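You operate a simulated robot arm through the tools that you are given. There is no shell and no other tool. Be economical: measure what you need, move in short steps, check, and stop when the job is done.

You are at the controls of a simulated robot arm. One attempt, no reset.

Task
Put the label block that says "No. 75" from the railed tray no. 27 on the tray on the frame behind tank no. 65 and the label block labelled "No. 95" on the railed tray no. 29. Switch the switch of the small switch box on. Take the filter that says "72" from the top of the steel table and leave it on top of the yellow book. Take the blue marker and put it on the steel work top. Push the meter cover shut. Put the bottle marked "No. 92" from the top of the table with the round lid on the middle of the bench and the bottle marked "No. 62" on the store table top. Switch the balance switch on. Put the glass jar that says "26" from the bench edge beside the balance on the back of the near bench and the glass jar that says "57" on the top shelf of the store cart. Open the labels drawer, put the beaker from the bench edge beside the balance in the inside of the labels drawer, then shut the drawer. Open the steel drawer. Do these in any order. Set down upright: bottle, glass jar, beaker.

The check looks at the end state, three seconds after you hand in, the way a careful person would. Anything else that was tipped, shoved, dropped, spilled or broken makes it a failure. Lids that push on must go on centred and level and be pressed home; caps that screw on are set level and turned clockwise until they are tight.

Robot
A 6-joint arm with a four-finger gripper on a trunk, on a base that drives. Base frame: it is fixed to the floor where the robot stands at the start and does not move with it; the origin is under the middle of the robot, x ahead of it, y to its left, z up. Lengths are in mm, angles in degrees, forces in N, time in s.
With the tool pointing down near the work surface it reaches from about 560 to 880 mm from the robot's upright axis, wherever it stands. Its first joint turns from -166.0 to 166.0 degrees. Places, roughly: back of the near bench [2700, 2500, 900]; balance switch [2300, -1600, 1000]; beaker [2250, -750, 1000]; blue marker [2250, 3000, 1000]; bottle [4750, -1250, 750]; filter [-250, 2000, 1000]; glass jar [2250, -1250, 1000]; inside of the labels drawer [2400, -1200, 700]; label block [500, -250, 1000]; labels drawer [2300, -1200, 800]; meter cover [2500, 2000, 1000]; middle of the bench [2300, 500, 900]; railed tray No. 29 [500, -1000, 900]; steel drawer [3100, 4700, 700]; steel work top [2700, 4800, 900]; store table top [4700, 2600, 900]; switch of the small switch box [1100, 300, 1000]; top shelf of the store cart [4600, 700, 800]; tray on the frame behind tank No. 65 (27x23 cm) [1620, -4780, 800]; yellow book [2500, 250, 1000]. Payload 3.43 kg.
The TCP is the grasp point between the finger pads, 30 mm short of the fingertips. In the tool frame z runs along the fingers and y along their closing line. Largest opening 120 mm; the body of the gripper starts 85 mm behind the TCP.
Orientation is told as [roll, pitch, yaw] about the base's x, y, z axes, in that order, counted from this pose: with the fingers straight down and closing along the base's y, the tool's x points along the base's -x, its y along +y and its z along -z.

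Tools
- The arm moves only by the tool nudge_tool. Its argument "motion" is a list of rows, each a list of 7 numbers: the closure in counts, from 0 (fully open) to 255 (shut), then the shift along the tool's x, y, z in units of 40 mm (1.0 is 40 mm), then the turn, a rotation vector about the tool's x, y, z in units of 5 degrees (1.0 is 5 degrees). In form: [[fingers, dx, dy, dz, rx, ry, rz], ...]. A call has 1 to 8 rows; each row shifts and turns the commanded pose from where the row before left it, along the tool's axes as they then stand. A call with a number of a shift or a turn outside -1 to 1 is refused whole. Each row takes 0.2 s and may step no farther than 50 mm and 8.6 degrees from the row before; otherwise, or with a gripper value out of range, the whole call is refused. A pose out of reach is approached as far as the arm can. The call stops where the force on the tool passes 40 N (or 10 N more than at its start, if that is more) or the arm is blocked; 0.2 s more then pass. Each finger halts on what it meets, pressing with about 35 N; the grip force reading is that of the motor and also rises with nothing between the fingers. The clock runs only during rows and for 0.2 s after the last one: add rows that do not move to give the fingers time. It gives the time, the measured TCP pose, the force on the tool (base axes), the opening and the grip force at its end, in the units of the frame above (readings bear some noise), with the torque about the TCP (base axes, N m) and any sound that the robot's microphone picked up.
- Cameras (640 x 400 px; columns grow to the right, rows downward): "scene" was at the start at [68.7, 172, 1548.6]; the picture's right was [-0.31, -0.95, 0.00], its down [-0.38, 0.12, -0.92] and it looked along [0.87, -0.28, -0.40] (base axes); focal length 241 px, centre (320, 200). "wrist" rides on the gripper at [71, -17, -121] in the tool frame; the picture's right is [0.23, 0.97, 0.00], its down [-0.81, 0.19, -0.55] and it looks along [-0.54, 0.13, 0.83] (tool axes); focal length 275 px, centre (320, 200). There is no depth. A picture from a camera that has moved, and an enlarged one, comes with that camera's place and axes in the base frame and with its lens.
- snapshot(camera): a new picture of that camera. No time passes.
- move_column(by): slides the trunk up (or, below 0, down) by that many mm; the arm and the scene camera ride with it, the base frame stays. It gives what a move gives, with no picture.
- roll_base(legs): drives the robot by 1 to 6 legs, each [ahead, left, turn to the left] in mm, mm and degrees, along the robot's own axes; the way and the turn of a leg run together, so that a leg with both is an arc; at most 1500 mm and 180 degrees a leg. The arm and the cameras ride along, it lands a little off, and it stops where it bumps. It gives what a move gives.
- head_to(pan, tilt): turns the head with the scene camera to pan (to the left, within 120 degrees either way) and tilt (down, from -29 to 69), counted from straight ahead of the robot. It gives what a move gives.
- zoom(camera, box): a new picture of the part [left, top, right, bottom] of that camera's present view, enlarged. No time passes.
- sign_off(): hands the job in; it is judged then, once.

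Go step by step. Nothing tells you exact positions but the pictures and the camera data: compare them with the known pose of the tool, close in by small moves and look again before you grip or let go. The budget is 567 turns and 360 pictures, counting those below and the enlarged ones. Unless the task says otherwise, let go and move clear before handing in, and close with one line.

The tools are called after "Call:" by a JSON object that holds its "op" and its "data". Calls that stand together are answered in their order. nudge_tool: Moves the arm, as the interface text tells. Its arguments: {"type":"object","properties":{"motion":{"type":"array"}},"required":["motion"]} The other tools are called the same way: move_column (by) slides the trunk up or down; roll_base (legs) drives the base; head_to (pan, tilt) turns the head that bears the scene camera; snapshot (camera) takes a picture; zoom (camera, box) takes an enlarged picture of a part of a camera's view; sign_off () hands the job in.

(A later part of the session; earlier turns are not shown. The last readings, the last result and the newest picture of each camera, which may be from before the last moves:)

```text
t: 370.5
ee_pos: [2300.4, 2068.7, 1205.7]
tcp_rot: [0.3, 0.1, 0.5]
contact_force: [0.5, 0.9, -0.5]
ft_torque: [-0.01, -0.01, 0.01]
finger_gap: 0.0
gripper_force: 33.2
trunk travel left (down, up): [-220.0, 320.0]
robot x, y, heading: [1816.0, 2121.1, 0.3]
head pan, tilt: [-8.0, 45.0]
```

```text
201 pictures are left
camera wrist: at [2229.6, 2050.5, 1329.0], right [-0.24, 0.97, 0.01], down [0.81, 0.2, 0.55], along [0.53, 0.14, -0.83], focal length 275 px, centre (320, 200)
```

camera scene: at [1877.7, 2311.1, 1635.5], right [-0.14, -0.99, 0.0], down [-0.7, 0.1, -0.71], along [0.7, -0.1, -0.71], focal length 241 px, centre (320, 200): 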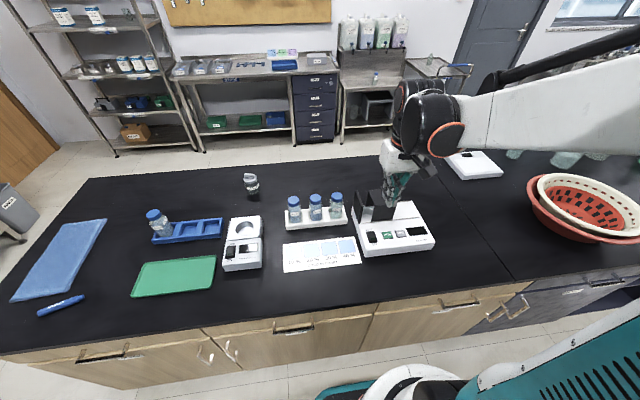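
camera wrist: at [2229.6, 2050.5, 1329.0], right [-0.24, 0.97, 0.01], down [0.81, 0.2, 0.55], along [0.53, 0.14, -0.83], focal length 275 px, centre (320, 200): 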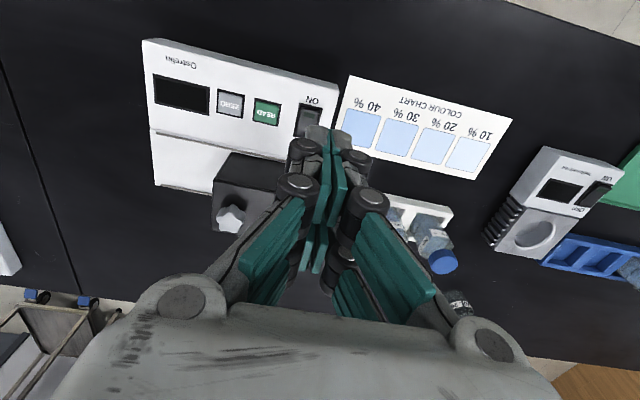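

Zoom in on the meter and its cover.

Call:
{"op": "zoom", "data": {"camera": "scene", "box": [340, 170, 450, 265]}}

Call:
{"op": "zoom", "data": {"camera": "wrist", "box": [130, 30, 350, 250]}}

```text
4.21 times, centred on (395, 218) of scene
camera zoom: at [1877.7, 2311.1, 1635.5], right [-0.14, -0.99, 0.0], down [-0.7, 0.1, -0.71], along [0.7, -0.1, -0.71], focal length 1015 px, centre (4, 126)
```

zoom: 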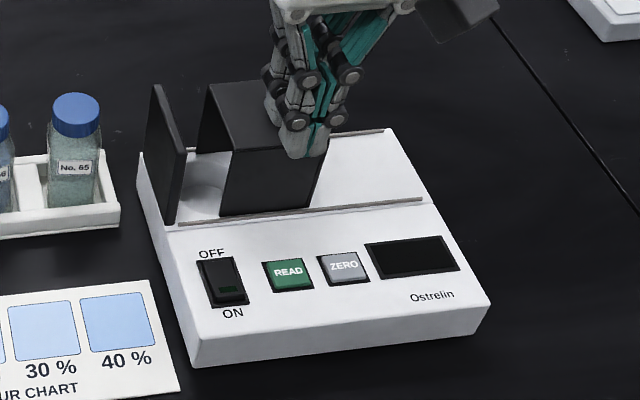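

```text
1.82 times, centred on (240, 140) of wrist
camera zoom: at [2229.6, 2050.5, 1329.0], right [-0.24, 0.97, 0.01], down [0.81, 0.2, 0.55], along [0.53, 0.14, -0.83], focal length 500 px, centre (466, 309)
```

zoom: 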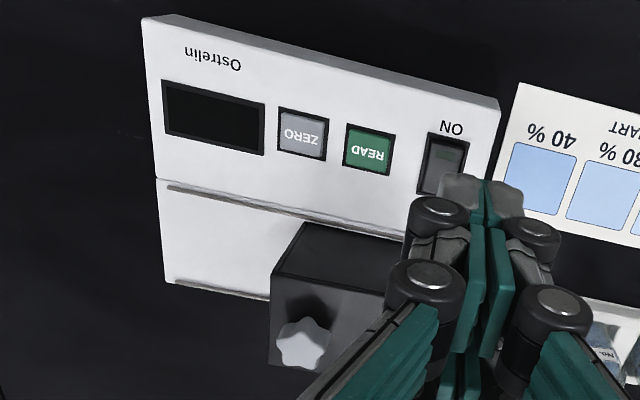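

The meter cover is a black box sliding on rails; it closes toward +y against the end plate (gap ≈40 mm). I'll lower closed fingers on its −y side and push.

Call:
{"op": "nudge_tool", "data": {"motion": [[255, -0.7, -0.7, 0.2, 0, 0, 0], [255, -0.7, -0.7, 0.2, 0, 0, 0], [255, -0.7, -0.7, 0.2, 0, 0, 0], [255, -0.7, -0.7, 0.2, 0, 0, 0], [255, -0.7, -0.7, 0.2, 0, 0, 0], [255, -0.7, -0.7, 0.2, 0, 0, 0]]}}

Call:
{"op": "snapshot", "data": {"camera": "wrist"}}

Call:
{"op": "zoom", "data": {"camera": "scene", "box": [340, 170, 450, 265]}}

```text
t: 371.9
ee_pos: [2471.0, 1901.6, 1156.7]
tcp_rot: [0.5, 0.3, 0.5]
contact_force: [0.2, -0.3, -0.1]
ft_torque: [-0.02, -0.01, 0.0]
finger_gap: 0.0
gripper_force: 33.5
trunk travel left (down, up): [-220.0, 320.0]
robot x, y, heading: [1816.7, 2119.9, 0.3]
head pan, tilt: [-8.0, 45.0]
```

```text
198 pictures are left
camera wrist: at [2400.2, 1883.6, 1279.1], right [-0.24, 0.97, 0.01], down [0.81, 0.2, 0.55], along [0.53, 0.14, -0.83], focal length 275 px, centre (320, 200)
```

wrist: 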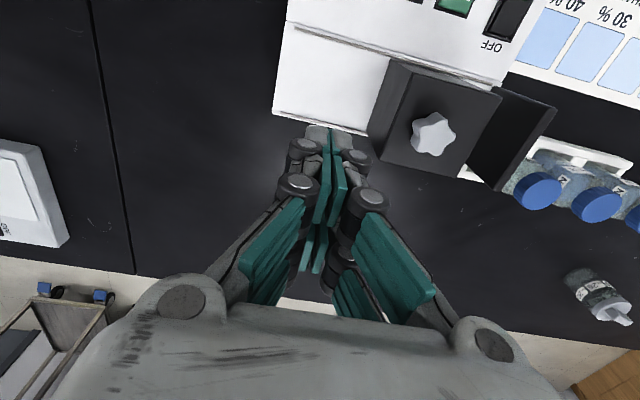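

```text
4.21 times, centred on (395, 218) of scene
camera zoom: at [1878.7, 2310.4, 1635.4], right [-0.14, -0.99, 0.0], down [-0.7, 0.1, -0.71], along [0.7, -0.1, -0.71], focal length 1015 px, centre (4, 126)
```

zoom: 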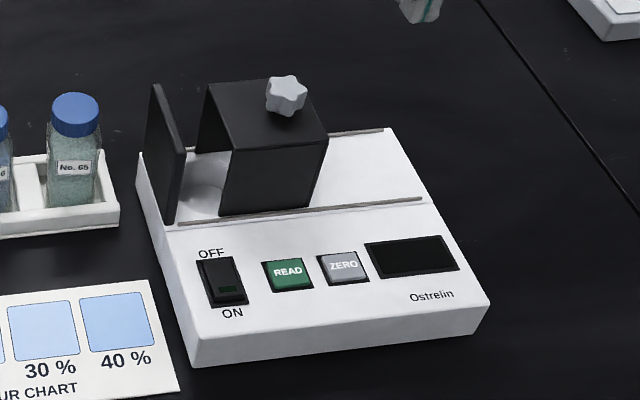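

Call:
{"op": "nudge_tool", "data": {"motion": [[255, 0, 0, 0.9, 0, 0, 0], [255, 0, 0, 0.9, 0, 0, 0], [255, 0, 0, 0.9, 0, 0, 0], [255, 0, 0, 0.9, 0, 0, 0], [255, 0, 0, 0.35, 0, 0, 0]]}}

Call:
{"op": "zoom", "data": {"camera": "scene", "box": [340, 170, 450, 265]}}

```text
t: 373.1
ee_pos: [2470.1, 1904.9, 998.3]
tcp_rot: [0.2, 0.2, 0.5]
contact_force: [0.0, 0.4, -0.2]
ft_torque: [0.01, -0.01, 0.01]
finger_gap: 0.0
gripper_force: 32.7
trunk travel left (down, up): [-220.0, 320.0]
robot x, y, heading: [1814.7, 2123.1, 0.0]
head pan, tilt: [-8.0, 45.0]
```

```text
4.21 times, centred on (395, 218) of scene
camera zoom: at [1877.9, 2311.0, 1635.5], right [-0.14, -0.99, 0.0], down [-0.7, 0.1, -0.71], along [0.7, -0.1, -0.71], focal length 1015 px, centre (4, 126)
```

zoom: 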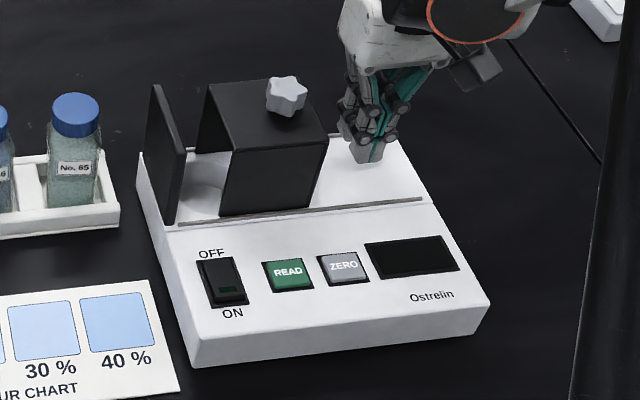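

Push toward +y.

Call:
{"op": "nudge_tool", "data": {"motion": [[255, 0, 0.5, 0, 0, 0, 0], [255, 0, 0.3, 0, 0, 0, 0], [255, 0, 0.3, 0, 0, 0, 0], [255, 0, 0.3, 0, 0, 0, 0], [255, 0, 0.2, 0, 0, 0, 0], [255, 0, 0.2, 0, 0, 0, 0], [255, 0, 0.2, 0, 0, 0, 0]]}}

Call:
{"op": "zoom", "data": {"camera": "scene", "box": [340, 170, 450, 265]}}

```text
t: 374.7
ee_pos: [2468.7, 1984.2, 998.9]
tcp_rot: [0.3, 0.1, 0.5]
contact_force: [0.2, -0.2, -0.1]
ft_torque: [-0.01, 0.02, -0.02]
finger_gap: 0.0
gripper_force: 33.3
trunk travel left (down, up): [-220.0, 320.0]
robot x, y, heading: [1816.4, 2122.1, 0.4]
head pan, tilt: [-8.0, 45.0]
```

```text
4.21 times, centred on (395, 218) of scene
camera zoom: at [1877.8, 2311.2, 1635.4], right [-0.14, -0.99, 0.0], down [-0.7, 0.1, -0.71], along [0.7, -0.1, -0.71], focal length 1015 px, centre (4, 126)
```

zoom: 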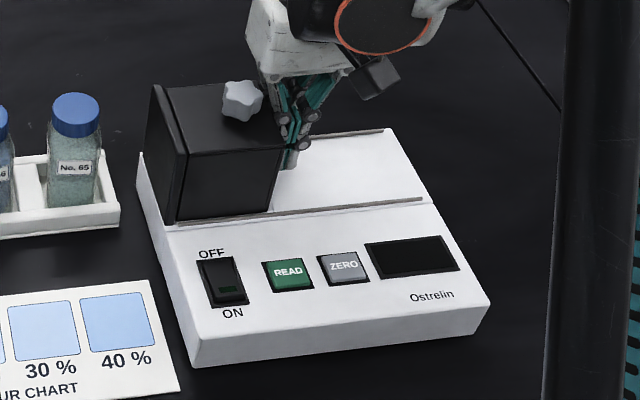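

Almost closed; push a bit more until it stops.

Call:
{"op": "nudge_tool", "data": {"motion": [[255, 0, 0.1, 0, 0, 0, 0], [255, 0, 0.1, 0, 0, 0, 0], [255, 0, 0.1, 0, 0, 0, 0], [255, 0, 0.1, 0, 0, 0, 0]]}}

Call:
{"op": "zoom", "data": {"camera": "scene", "box": [340, 170, 450, 265]}}

```text
t: 375.4
ee_pos: [2469.5, 1985.6, 999.9]
tcp_rot: [0.0, 0.1, 0.0]
contact_force: [2.5, -13.0, 3.4]
ft_torque: [0.64, 0.16, -0.1]
finger_gap: 0.0
gripper_force: 33.5
trunk travel left (down, up): [-220.0, 320.0]
robot x, y, heading: [1819.3, 2122.0, 0.1]
head pan, tilt: [-8.0, 45.0]
stopped in row 3: the force on the tool passed its limit at 44 N (the readings are from after the stop); the commanded pose is now the measured one
```

```text
4.21 times, centred on (395, 218) of scene
camera zoom: at [1878.7, 2308.8, 1635.6], right [-0.14, -0.99, 0.0], down [-0.7, 0.1, -0.71], along [0.7, -0.1, -0.71], focal length 1015 px, centre (4, 126)
```

zoom: 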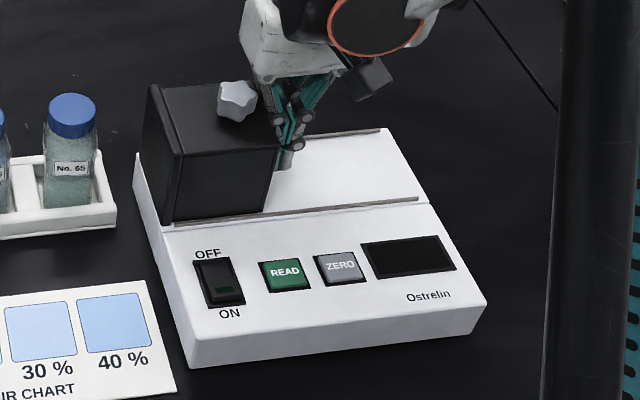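

Cover shut. Back off, rise, and go for the blue marker near (2267,3034).

Call:
{"op": "nudge_tool", "data": {"motion": [[255, 0, -0.6, 0, 0, 0, 0], [255, 0, 0, -0.9, 0, 0, 0], [255, 0, 0, -0.9, 0, 0, 0], [255, 0, 0, -0.9, 0, 0, 0], [255, 0, 0, -0.9, 0, 0, 0], [200, 0.5, 0, -0.9, 0, 0, 0], [150, 0.9, 0, 0, 0, 0, 0]]}}

Call:
{"op": "roll_base", "data": {"legs": [[-190, 880, 0]]}}

Call:
{"op": "nudge_tool", "data": {"motion": [[130, 0, 0, 0, 0, 0, 1], [130, 0, 0, 0, 0, 0, 1], [130, 0, 0, 0, 0, 0, 1], [130, 0, 0, 0, 0, 0, 1], [130, 0, 0, 0, 0, 0, 1], [130, 0, 0, 0, 0, 0, 1], [130, 0, 0, 0, 0, 0, 1], [130, 0, 0, 0, 0, 0, 1]]}}

Call:
{"op": "snapshot", "data": {"camera": "scene"}}

Call:
{"op": "snapshot", "data": {"camera": "wrist"}}

```text
t: 377.0
ee_pos: [2410.8, 1964.5, 1179.8]
tcp_rot: [0.0, 0.1, 0.2]
contact_force: [0.5, 0.2, 0.0]
ft_torque: [-0.01, -0.03, 0.01]
finger_gap: 49.4
gripper_force: 0.1
trunk travel left (down, up): [-220.0, 320.0]
robot x, y, heading: [1816.4, 2122.8, 0.2]
head pan, tilt: [-8.0, 45.0]
```

```text
t: 381.8
ee_pos: [2221.0, 2841.2, 1179.0]
tcp_rot: [0.1, 0.2, -0.7]
contact_force: [0.0, 0.4, 0.1]
ft_torque: [-0.02, 0.01, 0.03]
finger_gap: 49.5
gripper_force: 0.1
trunk travel left (down, up): [-220.0, 320.0]
robot x, y, heading: [1627.1, 3004.8, -0.6]
head pan, tilt: [-8.0, 45.0]
```

```text
t: 383.6
ee_pos: [2221.7, 2840.2, 1179.7]
tcp_rot: [0.0, 0.2, -40.7]
contact_force: [-0.2, -0.3, 0.3]
ft_torque: [-0.03, -0.01, 0.06]
finger_gap: 58.8
gripper_force: 0.1
trunk travel left (down, up): [-220.0, 320.0]
robot x, y, heading: [1626.3, 3006.3, -0.8]
head pan, tilt: [-8.0, 45.0]
```

```text
193 pictures are left
camera scene: at [1691.7, 3194.1, 1635.5], right [-0.15, -0.99, 0.0], down [-0.7, 0.11, -0.71], along [0.7, -0.11, -0.71], focal length 241 px, centre (320, 200)
```

scene: 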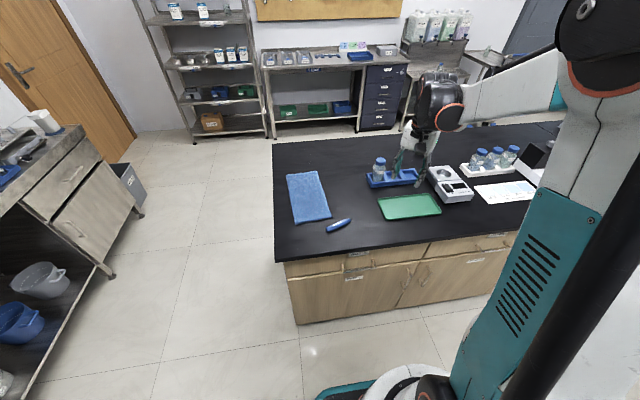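

```text
192 pictures are left
camera wrist: at [2156.1, 2874.0, 1301.3], right [0.46, 0.89, 0.0], down [0.74, -0.38, 0.55], along [0.49, -0.25, -0.83], focal length 275 px, centre (320, 200)
```

wrist: 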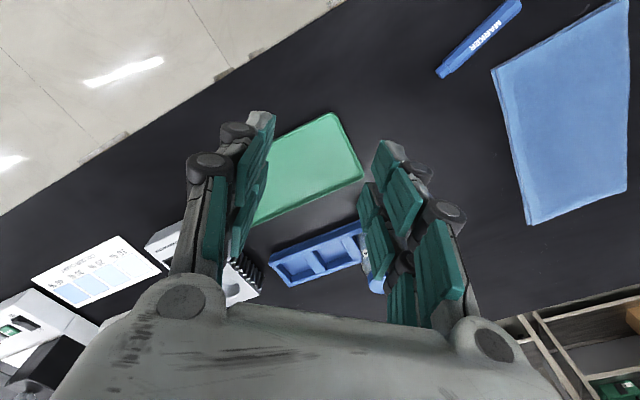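

Call:
{"op": "nudge_tool", "data": {"motion": [[150, 0, 0, 0, 0, 0, 0.93], [150, 0, 0, 0, 0, 0, 0.93], [150, 0, 0, 0, 0, 0, 0.93], [150, 0, 0, 0, 0, 0, 0.93], [150, 0, 0, 0, 0, 0, 0.93], [150, 0, 0, 0, 0, 0, 0.93], [150, 0, 0, 0, 0, 0, 0.93]]}}

Call:
{"op": "nudge_tool", "data": {"motion": [[150, 0.89, 0.51, 0.6, 0, 0, 0], [150, 0.89, 0.51, 0.6, 0, 0, 0], [150, 0.89, 0.51, 0.6, 0, 0, 0], [150, 0.89, 0.51, 0.6, 0, 0, 0], [150, 0.89, 0.51, 0.6, 0, 0, 0]]}}

Call:
{"op": "snapshot", "data": {"camera": "wrist"}}

```text
t: 385.2
ee_pos: [2221.3, 2839.4, 1178.9]
tcp_rot: [-0.1, 0.1, -73.2]
contact_force: [-0.1, 0.2, 0.2]
ft_torque: [0.0, 0.01, 0.02]
finger_gap: 49.8
gripper_force: 0.1
trunk travel left (down, up): [-220.0, 320.0]
robot x, y, heading: [1626.2, 3005.2, -0.8]
head pan, tilt: [-8.0, 45.0]
```

```text
t: 386.4
ee_pos: [2267.5, 3043.4, 1060.0]
tcp_rot: [-0.1, 0.1, -73.1]
contact_force: [0.5, 0.1, 0.0]
ft_torque: [-0.02, 0.01, 0.04]
finger_gap: 49.5
gripper_force: 0.1
trunk travel left (down, up): [-220.0, 320.0]
robot x, y, heading: [1626.2, 3002.5, -0.9]
head pan, tilt: [-8.0, 45.0]
```

```text
191 pictures are left
camera wrist: at [2231.2, 3106.6, 1181.1], right [0.87, 0.5, 0.0], down [0.42, -0.72, 0.55], along [0.27, -0.48, -0.83], focal length 275 px, centre (320, 200)
```

wrist: 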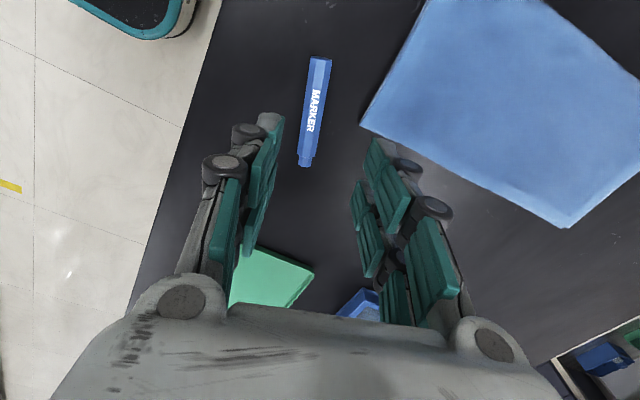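

Call:
{"op": "nudge_tool", "data": {"motion": [[150, 0, -0.17, 0.5, 0, 0, -0.95], [150, 0, 0, 0.9, 0, 0, 0], [150, 0, 0, 0.9, 0, 0, 0], [150, 0, 0, 0.4, 0, 0, 0]]}}

Call:
{"op": "snapshot", "data": {"camera": "wrist"}}

```text
t: 387.4
ee_pos: [2260.6, 3038.2, 951.0]
tcp_rot: [-0.2, 0.1, -68.5]
contact_force: [-0.2, -0.5, -0.2]
ft_torque: [-0.03, 0.01, -0.01]
finger_gap: 49.6
gripper_force: 0.2
trunk travel left (down, up): [-220.0, 320.0]
robot x, y, heading: [1626.3, 3006.1, -0.8]
head pan, tilt: [-8.0, 45.0]
```

```text
190 pictures are left
camera wrist: at [2218.7, 3098.8, 1073.1], right [0.82, 0.57, 0.0], down [0.48, -0.68, 0.55], along [0.31, -0.45, -0.83], focal length 275 px, centre (320, 200)
```

wrist: 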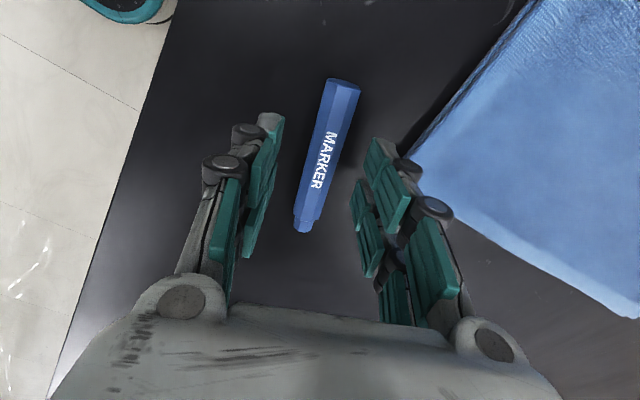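

Call:
{"op": "nudge_tool", "data": {"motion": [[150, 0, 0, 0.2, 0, 0, 0], [150, 0, 0, 0.2, 0, 0, 0], [200, 0, 0, 0, 0, 0, 0], [230, 0, 0, 0, 0, 0, 0], [240, 0, 0, 0, 0, 0, 0], [240, 0, 0, 0, 0, 0, 0]]}}

Call:
{"op": "nudge_tool", "data": {"motion": [[240, 0, 0, -0.5, 0, 0, 0], [240, 0, 0, -0.9, 0, 0, 0], [240, 0, 0, -0.9, 0, 0, 0], [240, 0, 0, -0.9, 0, 0, 0]]}}

Call:
{"op": "snapshot", "data": {"camera": "wrist"}}

```text
t: 388.8
ee_pos: [2260.5, 3038.4, 936.0]
tcp_rot: [-0.1, 0.1, -68.5]
contact_force: [-0.1, 0.4, 0.1]
ft_torque: [-0.03, -0.01, 0.01]
finger_gap: 18.7
gripper_force: 35.5
trunk travel left (down, up): [-220.0, 320.0]
robot x, y, heading: [1629.9, 3006.8, -0.6]
head pan, tilt: [-8.0, 45.0]
```

```text
t: 389.8
ee_pos: [2261.6, 3036.7, 1064.1]
tcp_rot: [-0.1, 0.1, -68.4]
contact_force: [-0.2, -0.7, 0.5]
ft_torque: [0.01, -0.02, 0.01]
finger_gap: 18.8
gripper_force: 35.0
trunk travel left (down, up): [-220.0, 320.0]
robot x, y, heading: [1624.3, 3006.3, -1.0]
head pan, tilt: [-8.0, 45.0]
```

```text
189 pictures are left
camera wrist: at [2219.8, 3097.5, 1185.6], right [0.82, 0.57, 0.0], down [0.48, -0.68, 0.55], along [0.31, -0.45, -0.83], focal length 275 px, centre (320, 200)
```

wrist: 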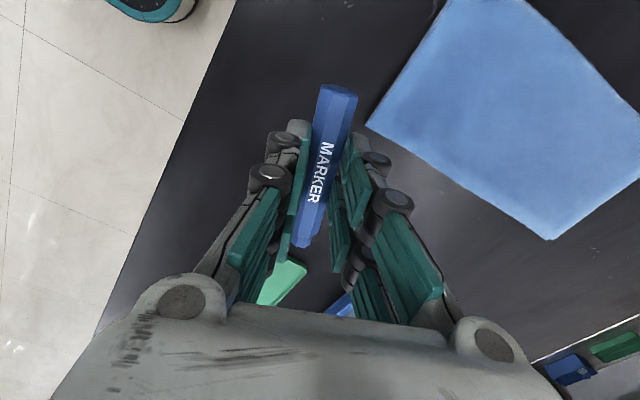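

Marker held. Retract, turn to face +y, and drive to the steel bench.

Call:
{"op": "nudge_tool", "data": {"motion": [[240, 0.35, -0.85, -0.6, 0, 0, 0], [240, 0.35, -0.85, -0.6, 0, 0, 0], [240, 0.35, -0.85, -0.6, 0, 0, 0], [240, 0.35, -0.85, -0.6, 0, 0, 0], [240, 0.35, -0.85, 0, 0, 0, 0]]}}

Call:
{"op": "roll_base", "data": {"legs": [[0, 0, 91], [850, 0, 0]]}}

Call:
{"op": "head_to", "data": {"pan": -20, "tilt": 35}}

Call:
{"op": "snapshot", "data": {"camera": "scene"}}

```text
t: 391.0
ee_pos: [2075.9, 3040.3, 1159.7]
tcp_rot: [-0.2, 0.2, -68.3]
contact_force: [-1.1, -0.2, 0.4]
ft_torque: [-0.02, 0.02, -0.02]
finger_gap: 18.4
gripper_force: 34.9
trunk travel left (down, up): [-220.0, 320.0]
robot x, y, heading: [1627.5, 3005.4, -0.7]
head pan, tilt: [-8.0, 45.0]
```

```text
t: 399.4
ee_pos: [1591.3, 4307.0, 1158.3]
tcp_rot: [-0.2, 0.1, 22.5]
contact_force: [0.5, 0.2, 0.7]
ft_torque: [-0.02, 0.02, -0.03]
finger_gap: 18.4
gripper_force: 34.7
trunk travel left (down, up): [-220.0, 320.0]
robot x, y, heading: [1631.3, 3855.6, 90.0]
head pan, tilt: [-8.0, 45.0]
```

```text
t: 400.1
ee_pos: [1590.5, 4307.0, 1159.5]
tcp_rot: [-0.1, 0.1, 22.4]
contact_force: [0.4, -1.1, -0.2]
ft_torque: [0.0, -0.01, 0.01]
finger_gap: 18.4
gripper_force: 35.2
trunk travel left (down, up): [-220.0, 320.0]
robot x, y, heading: [1629.2, 3859.3, 90.1]
head pan, tilt: [-20.0, 35.0]
```

```text
188 pictures are left
camera scene: at [1476.0, 3914.0, 1651.3], right [0.86, -0.51, 0.0], down [-0.29, -0.49, -0.83], along [0.42, 0.71, -0.56], focal length 241 px, centre (320, 200)
```

scene: 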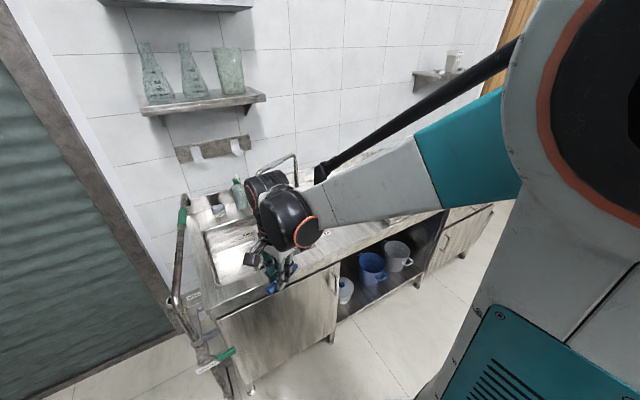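

Call:
{"op": "roll_base", "data": {"legs": [[0, -1000, 0]]}}

Call:
{"op": "head_to", "data": {"pan": 5, "tilt": 40}}

Call:
{"op": "snapshot", "data": {"camera": "scene"}}

Call:
{"op": "snapshot", "data": {"camera": "wrist"}}

```text
t: 405.2
ee_pos: [2588.2, 4301.2, 1157.9]
tcp_rot: [-0.1, 0.1, 21.5]
contact_force: [0.7, -0.6, 0.0]
ft_torque: [0.01, 0.02, 0.0]
finger_gap: 18.6
gripper_force: 34.7
trunk travel left (down, up): [-220.0, 320.0]
robot x, y, heading: [2622.8, 3853.6, 89.3]
head pan, tilt: [-20.0, 35.0]
```

```text
t: 406.1
ee_pos: [2587.9, 4302.5, 1159.0]
tcp_rot: [-0.1, 0.2, 21.7]
contact_force: [0.2, -0.4, 0.4]
ft_torque: [-0.01, -0.01, -0.01]
finger_gap: 18.5
gripper_force: 34.9
trunk travel left (down, up): [-220.0, 320.0]
robot x, y, heading: [2622.6, 3849.0, 89.1]
head pan, tilt: [5.0, 40.0]
```

```text
187 pictures are left
camera scene: at [2467.8, 3911.8, 1652.8], right [0.86, -0.51, 0.0], down [-0.28, -0.47, -0.84], along [0.42, 0.72, -0.55], focal length 241 px, centre (320, 200)
```

scene: 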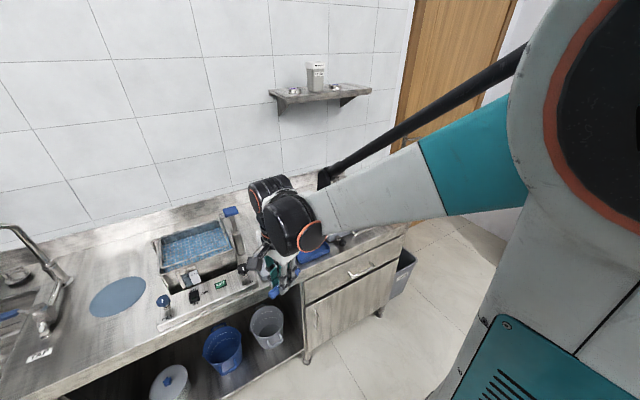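

```text
186 pictures are left
camera wrist: at [2528.0, 4260.8, 1281.1], right [-0.57, 0.82, 0.0], down [0.68, 0.48, 0.55], along [0.45, 0.31, -0.83], focal length 275 px, centre (320, 200)
```

wrist: 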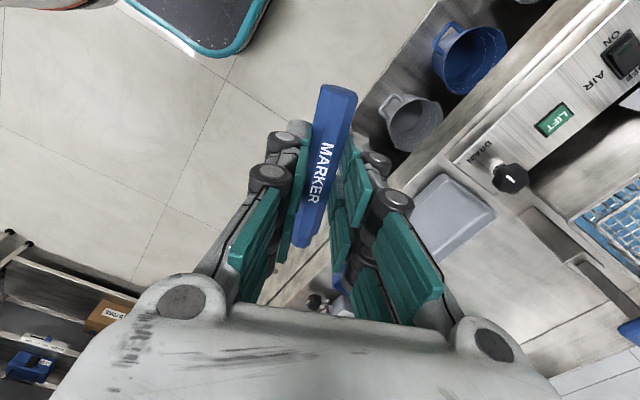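

Call:
{"op": "nudge_tool", "data": {"motion": [[240, -0.73, 0.6, 0, 0, 0, 0], [240, -0.73, 0.6, 0, 0, 0, 0], [240, -0.73, 0.6, 0, 0, 0, 0], [240, -0.73, 0.6, 0, 0, 0, 0], [240, -0.73, 0.6, 0, 0, 0, 0], [240, -0.73, 0.6, 0, 0, 0, 0], [240, -0.73, 0.6, 0, 0, 0, 0]]}}

Call:
{"op": "head_to", "data": {"pan": -5, "tilt": 45}}

Call:
{"op": "snapshot", "data": {"camera": "scene"}}

Call:
{"op": "snapshot", "data": {"camera": "wrist"}}

```text
t: 407.7
ee_pos: [2717.1, 4533.7, 1157.8]
tcp_rot: [-0.1, 0.1, 21.7]
contact_force: [0.1, 0.6, 0.4]
ft_torque: [-0.04, -0.01, 0.01]
finger_gap: 18.3
gripper_force: 34.6
trunk travel left (down, up): [-220.0, 320.0]
robot x, y, heading: [2621.5, 3851.7, 89.5]
head pan, tilt: [5.0, 40.0]
```

```text
t: 408.4
ee_pos: [2715.0, 4532.6, 1158.8]
tcp_rot: [-0.2, 0.1, 21.6]
contact_force: [0.1, -0.5, -0.1]
ft_torque: [0.01, 0.03, -0.03]
finger_gap: 18.4
gripper_force: 34.6
trunk travel left (down, up): [-220.0, 320.0]
robot x, y, heading: [2623.0, 3854.7, 89.4]
head pan, tilt: [-5.0, 45.0]
```

```text
185 pictures are left
camera scene: at [2430.7, 3916.2, 1635.5], right [1.0, -0.1, 0.0], down [-0.07, -0.7, -0.71], along [0.07, 0.7, -0.71], focal length 241 px, centre (320, 200)
```

scene: 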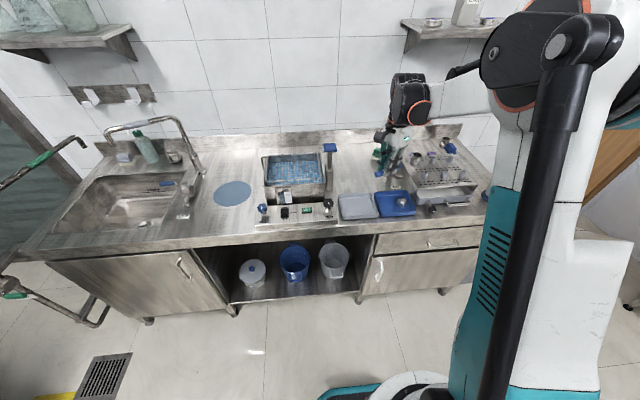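

```text
184 pictures are left
camera wrist: at [2655.9, 4491.0, 1280.6], right [-0.57, 0.82, 0.0], down [0.68, 0.48, 0.55], along [0.45, 0.31, -0.83], focal length 275 px, centre (320, 200)
```

wrist: 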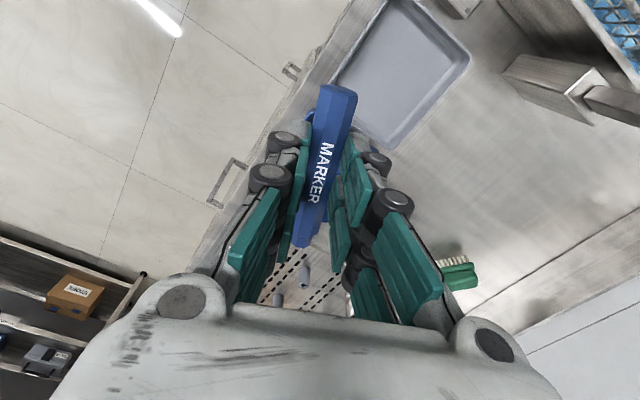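

Call:
{"op": "zoom", "data": {"camera": "scene", "box": [300, 120, 480, 240]}}

```text
3.33 times, centred on (390, 180) of scene
camera zoom: at [2430.7, 3916.2, 1635.5], right [1.0, -0.1, 0.0], down [-0.07, -0.7, -0.71], along [0.07, 0.7, -0.71], focal length 804 px, centre (87, 267)
```

zoom: 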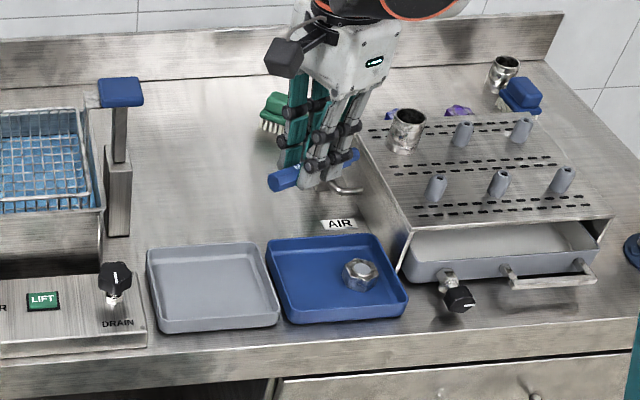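

Free spot on the work top near (2690,4795). Drive 200 mm forward, then lower.

Call:
{"op": "roll_base", "data": {"legs": [[200, 0, 0]]}}

Call:
{"op": "nudge_tool", "data": {"motion": [[240, 0, 0.8, 0, 0, 0, 0], [240, 0, 0.8, 0.3, 0, 0, 0], [240, 0, 0, 0.9, 0, 0, 0], [240, 0, 0, 0.9, 0, 0, 0], [240, 0, 0, 0.9, 0, 0, 0]]}}

Call:
{"op": "snapshot", "data": {"camera": "scene"}}

Call:
{"op": "snapshot", "data": {"camera": "wrist"}}

```text
t: 410.0
ee_pos: [2719.9, 4729.0, 1158.1]
tcp_rot: [-0.2, 0.1, 21.6]
contact_force: [0.4, 0.1, -1.0]
ft_torque: [-0.02, 0.03, 0.03]
finger_gap: 18.7
gripper_force: 35.3
trunk travel left (down, up): [-220.0, 320.0]
robot x, y, heading: [2622.6, 4049.3, 89.5]
head pan, tilt: [-5.0, 45.0]
```

```text
t: 411.2
ee_pos: [2692.1, 4787.5, 1037.8]
tcp_rot: [-0.1, 0.1, 21.7]
contact_force: [0.4, -0.1, -0.3]
ft_torque: [0.02, -0.01, 0.01]
finger_gap: 18.5
gripper_force: 34.9
trunk travel left (down, up): [-220.0, 320.0]
robot x, y, heading: [2623.2, 4049.0, 89.4]
head pan, tilt: [-5.0, 45.0]
```

```text
182 pictures are left
camera scene: at [2433.1, 4112.8, 1635.4], right [0.99, -0.1, 0.0], down [-0.07, -0.7, -0.71], along [0.07, 0.7, -0.71], focal length 241 px, centre (320, 200)
```

scene: 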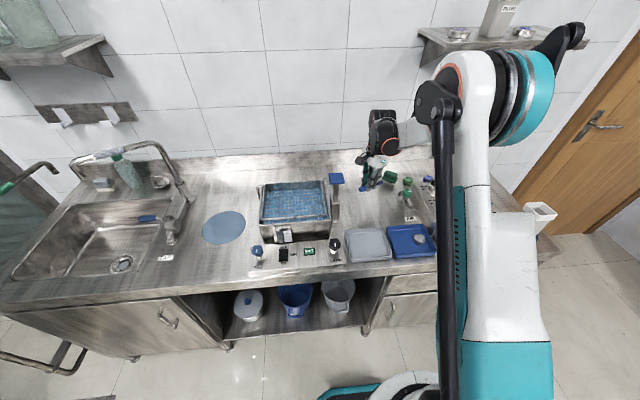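

```text
181 pictures are left
camera wrist: at [2632.3, 4747.0, 1159.7], right [-0.57, 0.82, 0.0], down [0.68, 0.48, 0.55], along [0.45, 0.31, -0.83], focal length 275 px, centre (320, 200)
```

wrist: 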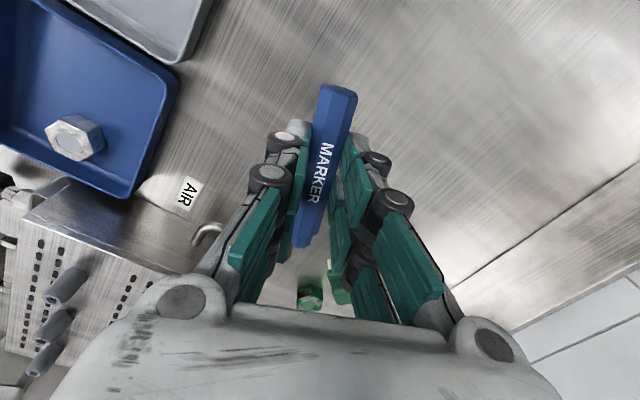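

Call:
{"op": "nudge_tool", "data": {"motion": [[240, 0.6, 0, 0.4, 0, 0, 0], [240, 0, 0, 0.9, 0, 0, 0], [240, 0, 0, 0.8, 0, 0, 0], [240, 0, 0, 0.15, 0, 0, 0], [240, 0, 0, 0.1, 0, 0, 0], [240, 0, 0, 0.1, 0, 0, 0], [240, 0, 0, 0.1, 0, 0, 0]]}}

Call:
{"op": "snapshot", "data": {"camera": "wrist"}}

```text
t: 412.8
ee_pos: [2672.8, 4776.8, 936.4]
tcp_rot: [-0.1, 0.1, 21.7]
contact_force: [-0.5, -0.7, 0.3]
ft_torque: [0.0, 0.0, -0.02]
finger_gap: 18.4
gripper_force: 34.5
trunk travel left (down, up): [-220.0, 320.0]
robot x, y, heading: [2624.1, 4046.0, 89.0]
head pan, tilt: [-5.0, 45.0]
```

```text
180 pictures are left
camera wrist: at [2612.4, 4736.8, 1058.2], right [-0.57, 0.82, 0.0], down [0.68, 0.48, 0.55], along [0.45, 0.31, -0.83], focal length 275 px, centre (320, 200)
```

wrist: 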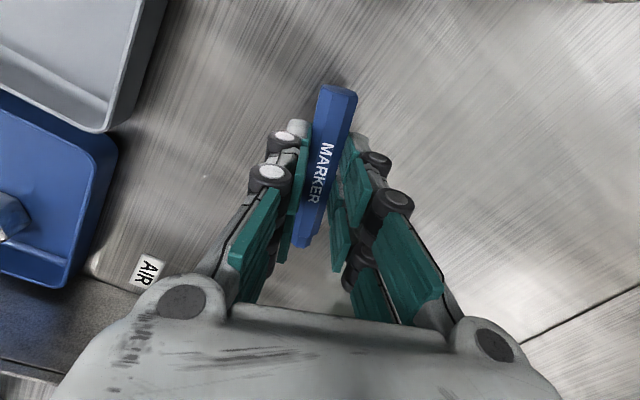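

Call:
{"op": "nudge_tool", "data": {"motion": [[240, 0, 0, 0.1, 0, 0, 0], [240, 0, 0, 0.1, 0, 0, 0], [240, 0, 0, 0.1, 0, 0, 0], [240, 0, 0, 0.1, 0, 0, 0], [240, 0, 0, 0.1, 0, 0, 0], [240, 0, 0, 0.1, 0, 0, 0], [240, 0, 0, 0.1, 0, 0, 0], [240, 0, 0, 0.1, 0, 0, 0]]}}

```text
t: 414.6
ee_pos: [2671.7, 4778.3, 908.4]
tcp_rot: [0.1, 0.0, 21.6]
contact_force: [0.2, -3.1, 22.1]
ft_torque: [-0.16, 0.1, -0.01]
finger_gap: 18.0
gripper_force: 34.9
trunk travel left (down, up): [-220.0, 320.0]
robot x, y, heading: [2626.1, 4049.2, 89.4]
head pan, tilt: [-5.0, 45.0]
stopped in row 8: the force on the tool passed its limit at 45 N (the readings are from after the stop); the commanded pose is now the measured one
```

On the steel top. Release and rise.

Call:
{"op": "nudge_tool", "data": {"motion": [[240, 0, 0, -0.06, 0, 0, 0], [180, 0, 0, 0, 0, 0, 0], [150, 0, 0, 0, 0, 0, 0], [150, 0, 0, -0.5, 0, 0, 0], [150, 0, 0, -0.9, 0, 0, 0], [150, 0, 0, -0.9, 0, 0, 0], [150, 0, 0, -0.9, 0, 0, 0], [150, 0, 0, -0.9, 0, 0, 0]]}}

Call:
{"op": "snapshot", "data": {"camera": "wrist"}}

Call:
{"op": "snapshot", "data": {"camera": "scene"}}

```text
t: 416.4
ee_pos: [2672.0, 4780.8, 1075.2]
tcp_rot: [0.0, 0.1, 21.6]
contact_force: [-0.4, -0.1, 0.2]
ft_torque: [-0.01, 0.01, -0.01]
finger_gap: 49.8
gripper_force: 0.2
trunk travel left (down, up): [-220.0, 320.0]
robot x, y, heading: [2622.7, 4048.9, 89.3]
head pan, tilt: [-5.0, 45.0]
```

```text
179 pictures are left
camera wrist: at [2612.5, 4739.5, 1197.3], right [-0.57, 0.82, 0.0], down [0.68, 0.48, 0.55], along [0.45, 0.32, -0.83], focal length 275 px, centre (320, 200)
```

wrist: 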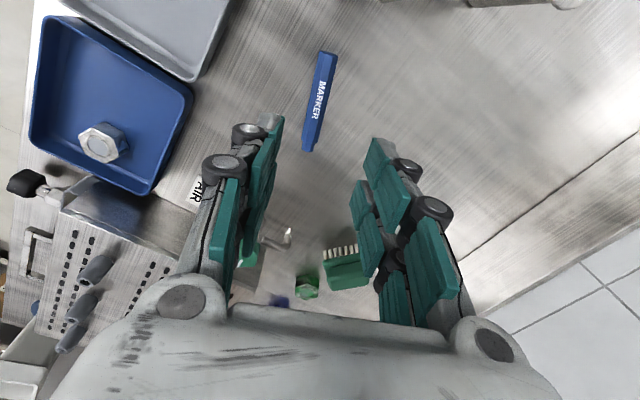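

```text
178 pictures are left
camera scene: at [2433.1, 4111.8, 1635.5], right [0.99, -0.1, 0.0], down [-0.07, -0.7, -0.71], along [0.07, 0.7, -0.71], focal length 241 px, centre (320, 200)
```

scene: 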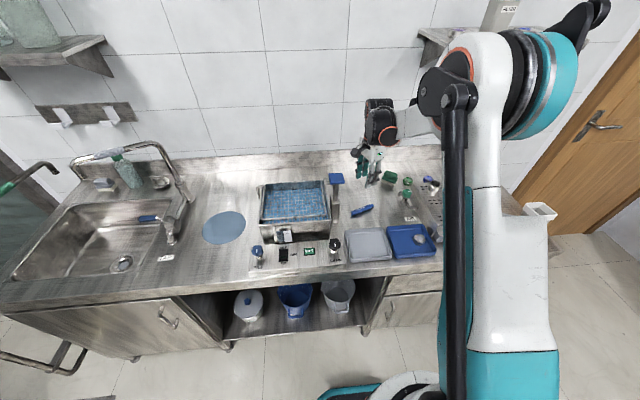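

Marker placed. Now the steel drawer, in the right cabinet: retract the arm (to the right side), back off and look.

Call:
{"op": "nudge_tool", "data": {"motion": [[150, 0.2, -0.9, 0, 0, 0, 0], [150, 0.2, -0.9, 0, 0, 0, 0], [150, 0.2, -0.9, 0, 0, 0, 0], [150, 0.2, -0.9, 0, 0, 0, 0], [150, 0.2, -0.9, 0, 0, 0, 0], [150, 0.2, -0.9, 0, 0, 0, 0], [150, 0.2, -0.9, 0, 0, 0, 0]]}}

Call:
{"op": "roll_base", "data": {"legs": [[-420, -50, 0], [0, -250, 0]]}}

Call:
{"op": "head_to", "data": {"pan": 0, "tilt": 45}}

Call:
{"op": "snapshot", "data": {"camera": "scene"}}

```text
t: 418.0
ee_pos: [2714.2, 4522.2, 1074.6]
tcp_rot: [-0.1, 0.2, 21.5]
contact_force: [-0.1, -0.1, -0.6]
ft_torque: [0.0, -0.01, 0.0]
finger_gap: 49.6
gripper_force: 0.1
trunk travel left (down, up): [-220.0, 320.0]
robot x, y, heading: [2624.3, 4046.3, 89.1]
head pan, tilt: [-5.0, 45.0]
```

```text
t: 422.0
ee_pos: [3015.3, 4106.0, 1072.4]
tcp_rot: [0.1, 0.1, 21.7]
contact_force: [-0.4, 0.0, 0.6]
ft_torque: [0.03, 0.0, 0.02]
finger_gap: 49.4
gripper_force: 0.1
trunk travel left (down, up): [-220.0, 320.0]
robot x, y, heading: [2927.6, 3630.2, 89.5]
head pan, tilt: [-5.0, 45.0]
```

```text
t: 422.7
ee_pos: [3013.5, 4105.0, 1073.4]
tcp_rot: [0.0, 0.1, 21.7]
contact_force: [-0.5, 0.4, 0.3]
ft_torque: [0.02, -0.01, 0.04]
finger_gap: 49.5
gripper_force: 0.1
trunk travel left (down, up): [-220.0, 320.0]
robot x, y, heading: [2925.6, 3630.5, 89.5]
head pan, tilt: [0.0, 45.0]
```

```text
177 pictures are left
camera scene: at [2726.8, 3694.6, 1635.5], right [1.0, -0.01, 0.0], down [-0.01, -0.71, -0.71], along [0.01, 0.71, -0.71], focal length 241 px, centre (320, 200)
```

scene: 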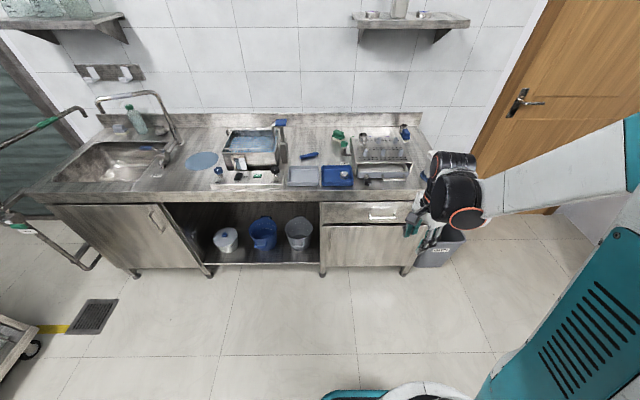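

Call:
{"op": "zoom", "data": {"camera": "scene", "box": [310, 170, 450, 280]}}

```text
3.64 times, centred on (380, 225) of scene
camera zoom: at [2726.8, 3694.6, 1635.5], right [1.0, -0.01, 0.0], down [-0.01, -0.71, -0.71], along [0.01, 0.71, -0.71], focal length 877 px, centre (102, 109)
```

zoom: 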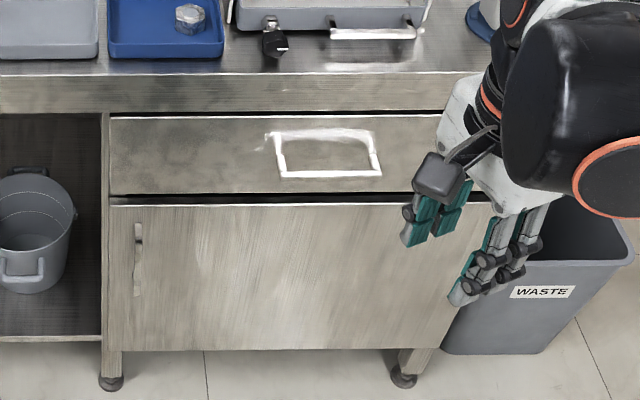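

Drawer bar ≈ (3050,4486,719). I'll stand at about (3250,3766) so that I can pull by backing, and set the gripper to yaw 0 with a 60° forward tilt.

Call:
{"op": "roll_base", "data": {"legs": [[136, -324, 0]]}}

Call:
{"op": "nudge_tool", "data": {"motion": [[150, 0, 0, 0, 0, 0, 0.86], [150, 0, 0, 0, 0, 0, 0.86], [150, 0, 0, 0, 0, 0, 0.86], [150, 0, 0, 0, 0, 0, 0.86], [150, 0, 0, 0, 0, 0, 0.86], [150, 0.8, 0, 0, -1, 0, 0], [150, 0.8, 0, 0, -1, 0, 0], [150, 0.8, 0, 0, -1, 0, 0]]}}

Call:
{"op": "nudge_tool", "data": {"motion": [[150, 0.6, 0, 0, -1, 0, 0], [150, 0.6, 0, 0, -1, 0, 0], [150, 0.6, 0, 0, -1, 0, 0], [150, 0.6, 0, 0, -1, 0, 0], [150, 0.6, 0, 0, -1, 0, 0], [150, 0.6, 0, 0, -1, 0, 0], [150, 0.6, 0, 0, -1, 0, 0], [150, 0.6, 0, 0, -1, 0, 0]]}}

Call:
{"op": "nudge_tool", "data": {"motion": [[150, 0, 0, 0, -1, 0, 0]]}}

Call:
{"op": "snapshot", "data": {"camera": "scene"}}

```text
t: 424.9
ee_pos: [3335.0, 4238.4, 1073.9]
tcp_rot: [-0.1, 0.0, 21.6]
contact_force: [1.0, 0.0, -0.6]
ft_torque: [0.03, 0.0, 0.01]
finger_gap: 49.3
gripper_force: 0.1
trunk travel left (down, up): [-220.0, 320.0]
robot x, y, heading: [3243.3, 3761.7, 89.1]
head pan, tilt: [0.0, 45.0]
```

```text
t: 426.8
ee_pos: [3239.5, 4238.0, 1074.3]
tcp_rot: [15.0, 0.1, 0.0]
contact_force: [0.0, -0.2, 0.0]
ft_torque: [0.01, 0.01, -0.01]
finger_gap: 49.7
gripper_force: 0.0
trunk travel left (down, up): [-220.0, 320.0]
robot x, y, heading: [3248.5, 3760.6, 89.2]
head pan, tilt: [0.0, 45.0]
```

```text
t: 428.8
ee_pos: [3066.1, 4278.8, 1103.7]
tcp_rot: [54.9, 0.2, -4.6]
contact_force: [32.0, 27.9, -8.9]
ft_torque: [-0.83, 1.6, 1.97]
finger_gap: 49.1
gripper_force: 0.1
out of reach, approached as far as the arm can: row 6, 7, 8
trunk travel left (down, up): [-220.0, 320.0]
robot x, y, heading: [3249.1, 3765.0, 89.3]
head pan, tilt: [0.0, 45.0]
stopped in row 8: the arm was blocked; the commanded pose is now the measured one
```

```text
t: 429.1
ee_pos: [3066.0, 4291.7, 1118.8]
tcp_rot: [59.9, 0.0, -5.4]
contact_force: [0.3, -0.1, 0.3]
ft_torque: [-0.01, 0.04, 0.03]
finger_gap: 49.0
gripper_force: 0.0
out of reach, approached as far as the arm can: row 1
trunk travel left (down, up): [-220.0, 320.0]
robot x, y, heading: [3244.7, 3761.6, 89.4]
head pan, tilt: [0.0, 45.0]
```

```text
175 pictures are left
camera scene: at [3005.6, 3821.4, 1643.3], right [0.89, 0.46, 0.0], down [0.3, -0.56, -0.77], along [-0.36, 0.68, -0.64], focal length 241 px, centre (320, 200)
```

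scene: 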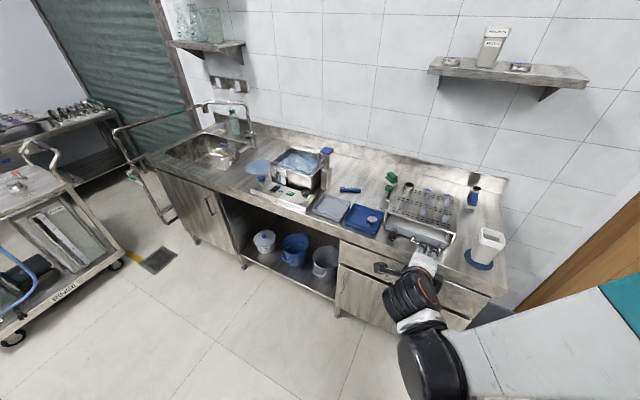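

Too close; move the tool forward and fix the yaw.

Call:
{"op": "nudge_tool", "data": {"motion": [[150, 0, 0.5, 0.85, 0, 0, 0], [150, 0, 0.5, 0.85, 0, 0, 0], [150, 0, 0.5, 0.85, 0, 0, 0], [150, 0, 0, 0, 0, 0.93, -0.54]]}}

Call:
{"op": "snapshot", "data": {"camera": "scene"}}

```text
t: 430.1
ee_pos: [3065.2, 4392.5, 1125.8]
tcp_rot: [59.8, 0.1, 1.9]
contact_force: [-0.3, -0.6, -0.6]
ft_torque: [0.0, 0.01, -0.01]
finger_gap: 49.4
gripper_force: 0.0
trunk travel left (down, up): [-220.0, 320.0]
robot x, y, heading: [3246.4, 3764.3, 89.4]
head pan, tilt: [0.0, 45.0]
```

```text
174 pictures are left
camera scene: at [3047.2, 3827.1, 1635.5], right [1.0, -0.01, 0.0], down [-0.01, -0.71, -0.71], along [0.01, 0.71, -0.71], focal length 241 px, centre (320, 200)
```

scene: 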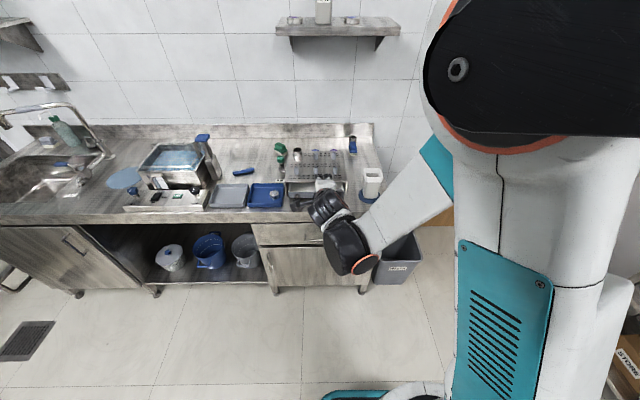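

Call:
{"op": "move_column", "data": {"by": -215}}

Call:
{"op": "nudge_tool", "data": {"motion": [[150, 0.2, -0.72, 0.42, 0, 0, 0], [150, 0.2, -0.72, 0.42, 0, 0, 0], [150, 0, -0.72, 0.42, 0, 0, 0]]}}

Call:
{"op": "snapshot", "data": {"camera": "wrist"}}

Call:
{"op": "snapshot", "data": {"camera": "scene"}}

```text
t: 432.4
ee_pos: [3063.8, 4392.4, 911.3]
tcp_rot: [59.8, 0.0, 1.9]
contact_force: [-0.6, -1.3, 0.3]
ft_torque: [-0.02, -0.03, 0.03]
finger_gap: 49.3
gripper_force: 0.1
trunk travel left (down, up): [-5.0, 535.0]
robot x, y, heading: [3245.9, 3760.9, 89.3]
head pan, tilt: [0.0, 45.0]
```

```text
t: 433.2
ee_pos: [3038.5, 4412.9, 838.3]
tcp_rot: [59.7, 0.2, 1.8]
contact_force: [0.2, -0.3, 0.0]
ft_torque: [-0.03, 0.04, -0.02]
finger_gap: 49.2
gripper_force: 0.1
out of reach, approached as far as the arm can: row 2, 3
trunk travel left (down, up): [-5.0, 535.0]
robot x, y, heading: [3250.2, 3768.2, 89.5]
head pan, tilt: [0.0, 45.0]
```

```text
173 pictures are left
camera wrist: at [2970.0, 4298.6, 886.5], right [-0.24, 0.48, 0.84], down [0.82, -0.35, 0.44], along [0.51, 0.8, -0.31], focal length 275 px, centre (320, 200)
```

wrist: 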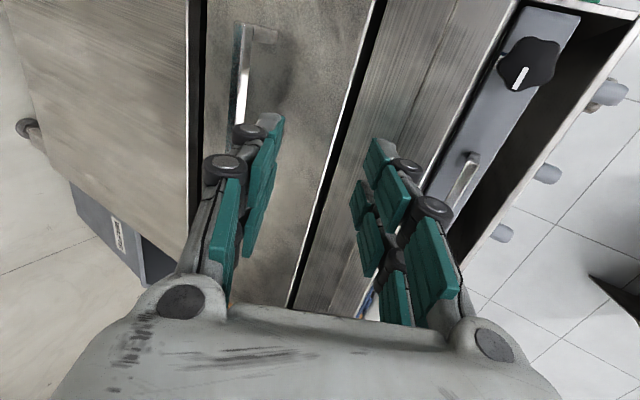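

```text
172 pictures are left
camera scene: at [3046.9, 3827.1, 1420.4], right [1.0, -0.01, 0.0], down [-0.01, -0.71, -0.71], along [0.01, 0.71, -0.71], focal length 241 px, centre (320, 200)
```

scene: 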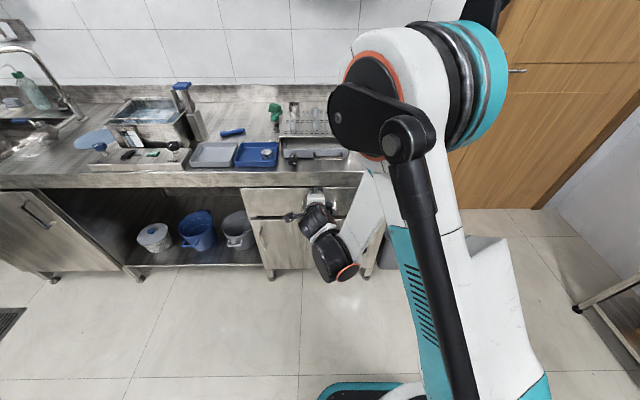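

Reach limit again; back the base 90 mm and extend/lower.

Call:
{"op": "roll_base", "data": {"legs": [[-95, 0, 0]]}}

Call:
{"op": "nudge_tool", "data": {"motion": [[150, 0, -0.2, 0.95, 0, 0, 0], [150, 0, -0.5, 0.85, 0, 0, 0], [150, 0, -0.6, 0.7, 0, 0, 0]]}}

Call:
{"op": "snapshot", "data": {"camera": "wrist"}}

```text
t: 434.4
ee_pos: [3035.3, 4318.3, 838.6]
tcp_rot: [59.7, 0.1, 1.9]
contact_force: [1.6, 0.1, 0.2]
ft_torque: [0.04, 0.0, -0.02]
finger_gap: 49.5
gripper_force: 0.1
trunk travel left (down, up): [-5.0, 535.0]
robot x, y, heading: [3243.9, 3666.9, 89.4]
head pan, tilt: [0.0, 45.0]
```

```text
t: 435.2
ee_pos: [3027.7, 4392.9, 757.9]
tcp_rot: [59.5, 0.0, 1.8]
contact_force: [0.2, -1.0, 0.2]
ft_torque: [0.02, 0.03, 0.0]
finger_gap: 49.3
gripper_force: 0.1
out of reach, approached as far as the arm can: row 2, 3
trunk travel left (down, up): [-5.0, 535.0]
robot x, y, heading: [3244.0, 3667.3, 89.4]
head pan, tilt: [0.0, 45.0]
```

```text
171 pictures are left
camera wrist: at [2959.5, 4279.7, 805.2], right [-0.25, 0.49, 0.84], down [0.82, -0.35, 0.45], along [0.51, 0.8, -0.31], focal length 275 px, centre (320, 200)
```

wrist: 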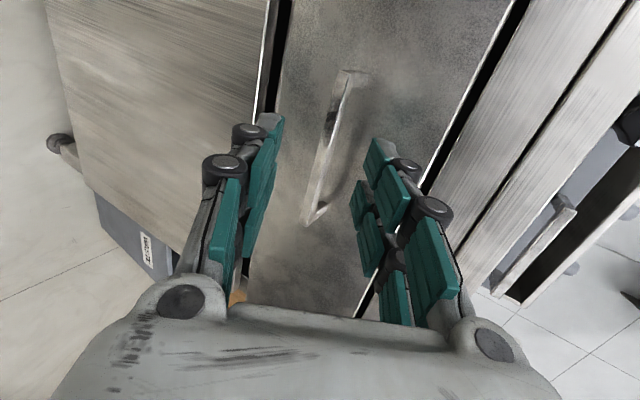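

The handle bar lies well between the fingers. Advance and grip.

Call:
{"op": "nudge_tool", "data": {"motion": [[150, -0.2, 0.32, 0.6, 0, 0, 0], [150, 0, 0, 0.7, 0, 0, 0]]}}

Call:
{"op": "snapshot", "data": {"camera": "wrist"}}

```text
t: 435.8
ee_pos: [3033.4, 4446.4, 741.8]
tcp_rot: [59.8, 0.1, 1.9]
contact_force: [0.5, -0.1, 1.1]
ft_torque: [-0.01, -0.01, -0.03]
finger_gap: 49.4
gripper_force: 0.1
trunk travel left (down, up): [-5.0, 535.0]
robot x, y, heading: [3244.9, 3669.9, 89.1]
head pan, tilt: [0.0, 45.0]
```

```text
170 pictures are left
camera wrist: at [2964.8, 4330.4, 789.9], right [-0.25, 0.48, 0.84], down [0.82, -0.35, 0.44], along [0.51, 0.8, -0.31], focal length 275 px, centre (320, 200)
```

wrist: 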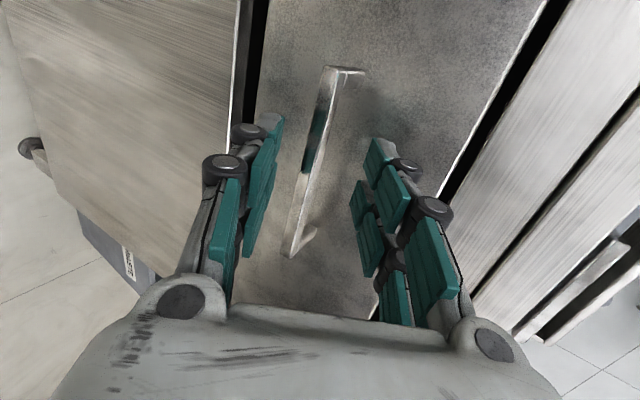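

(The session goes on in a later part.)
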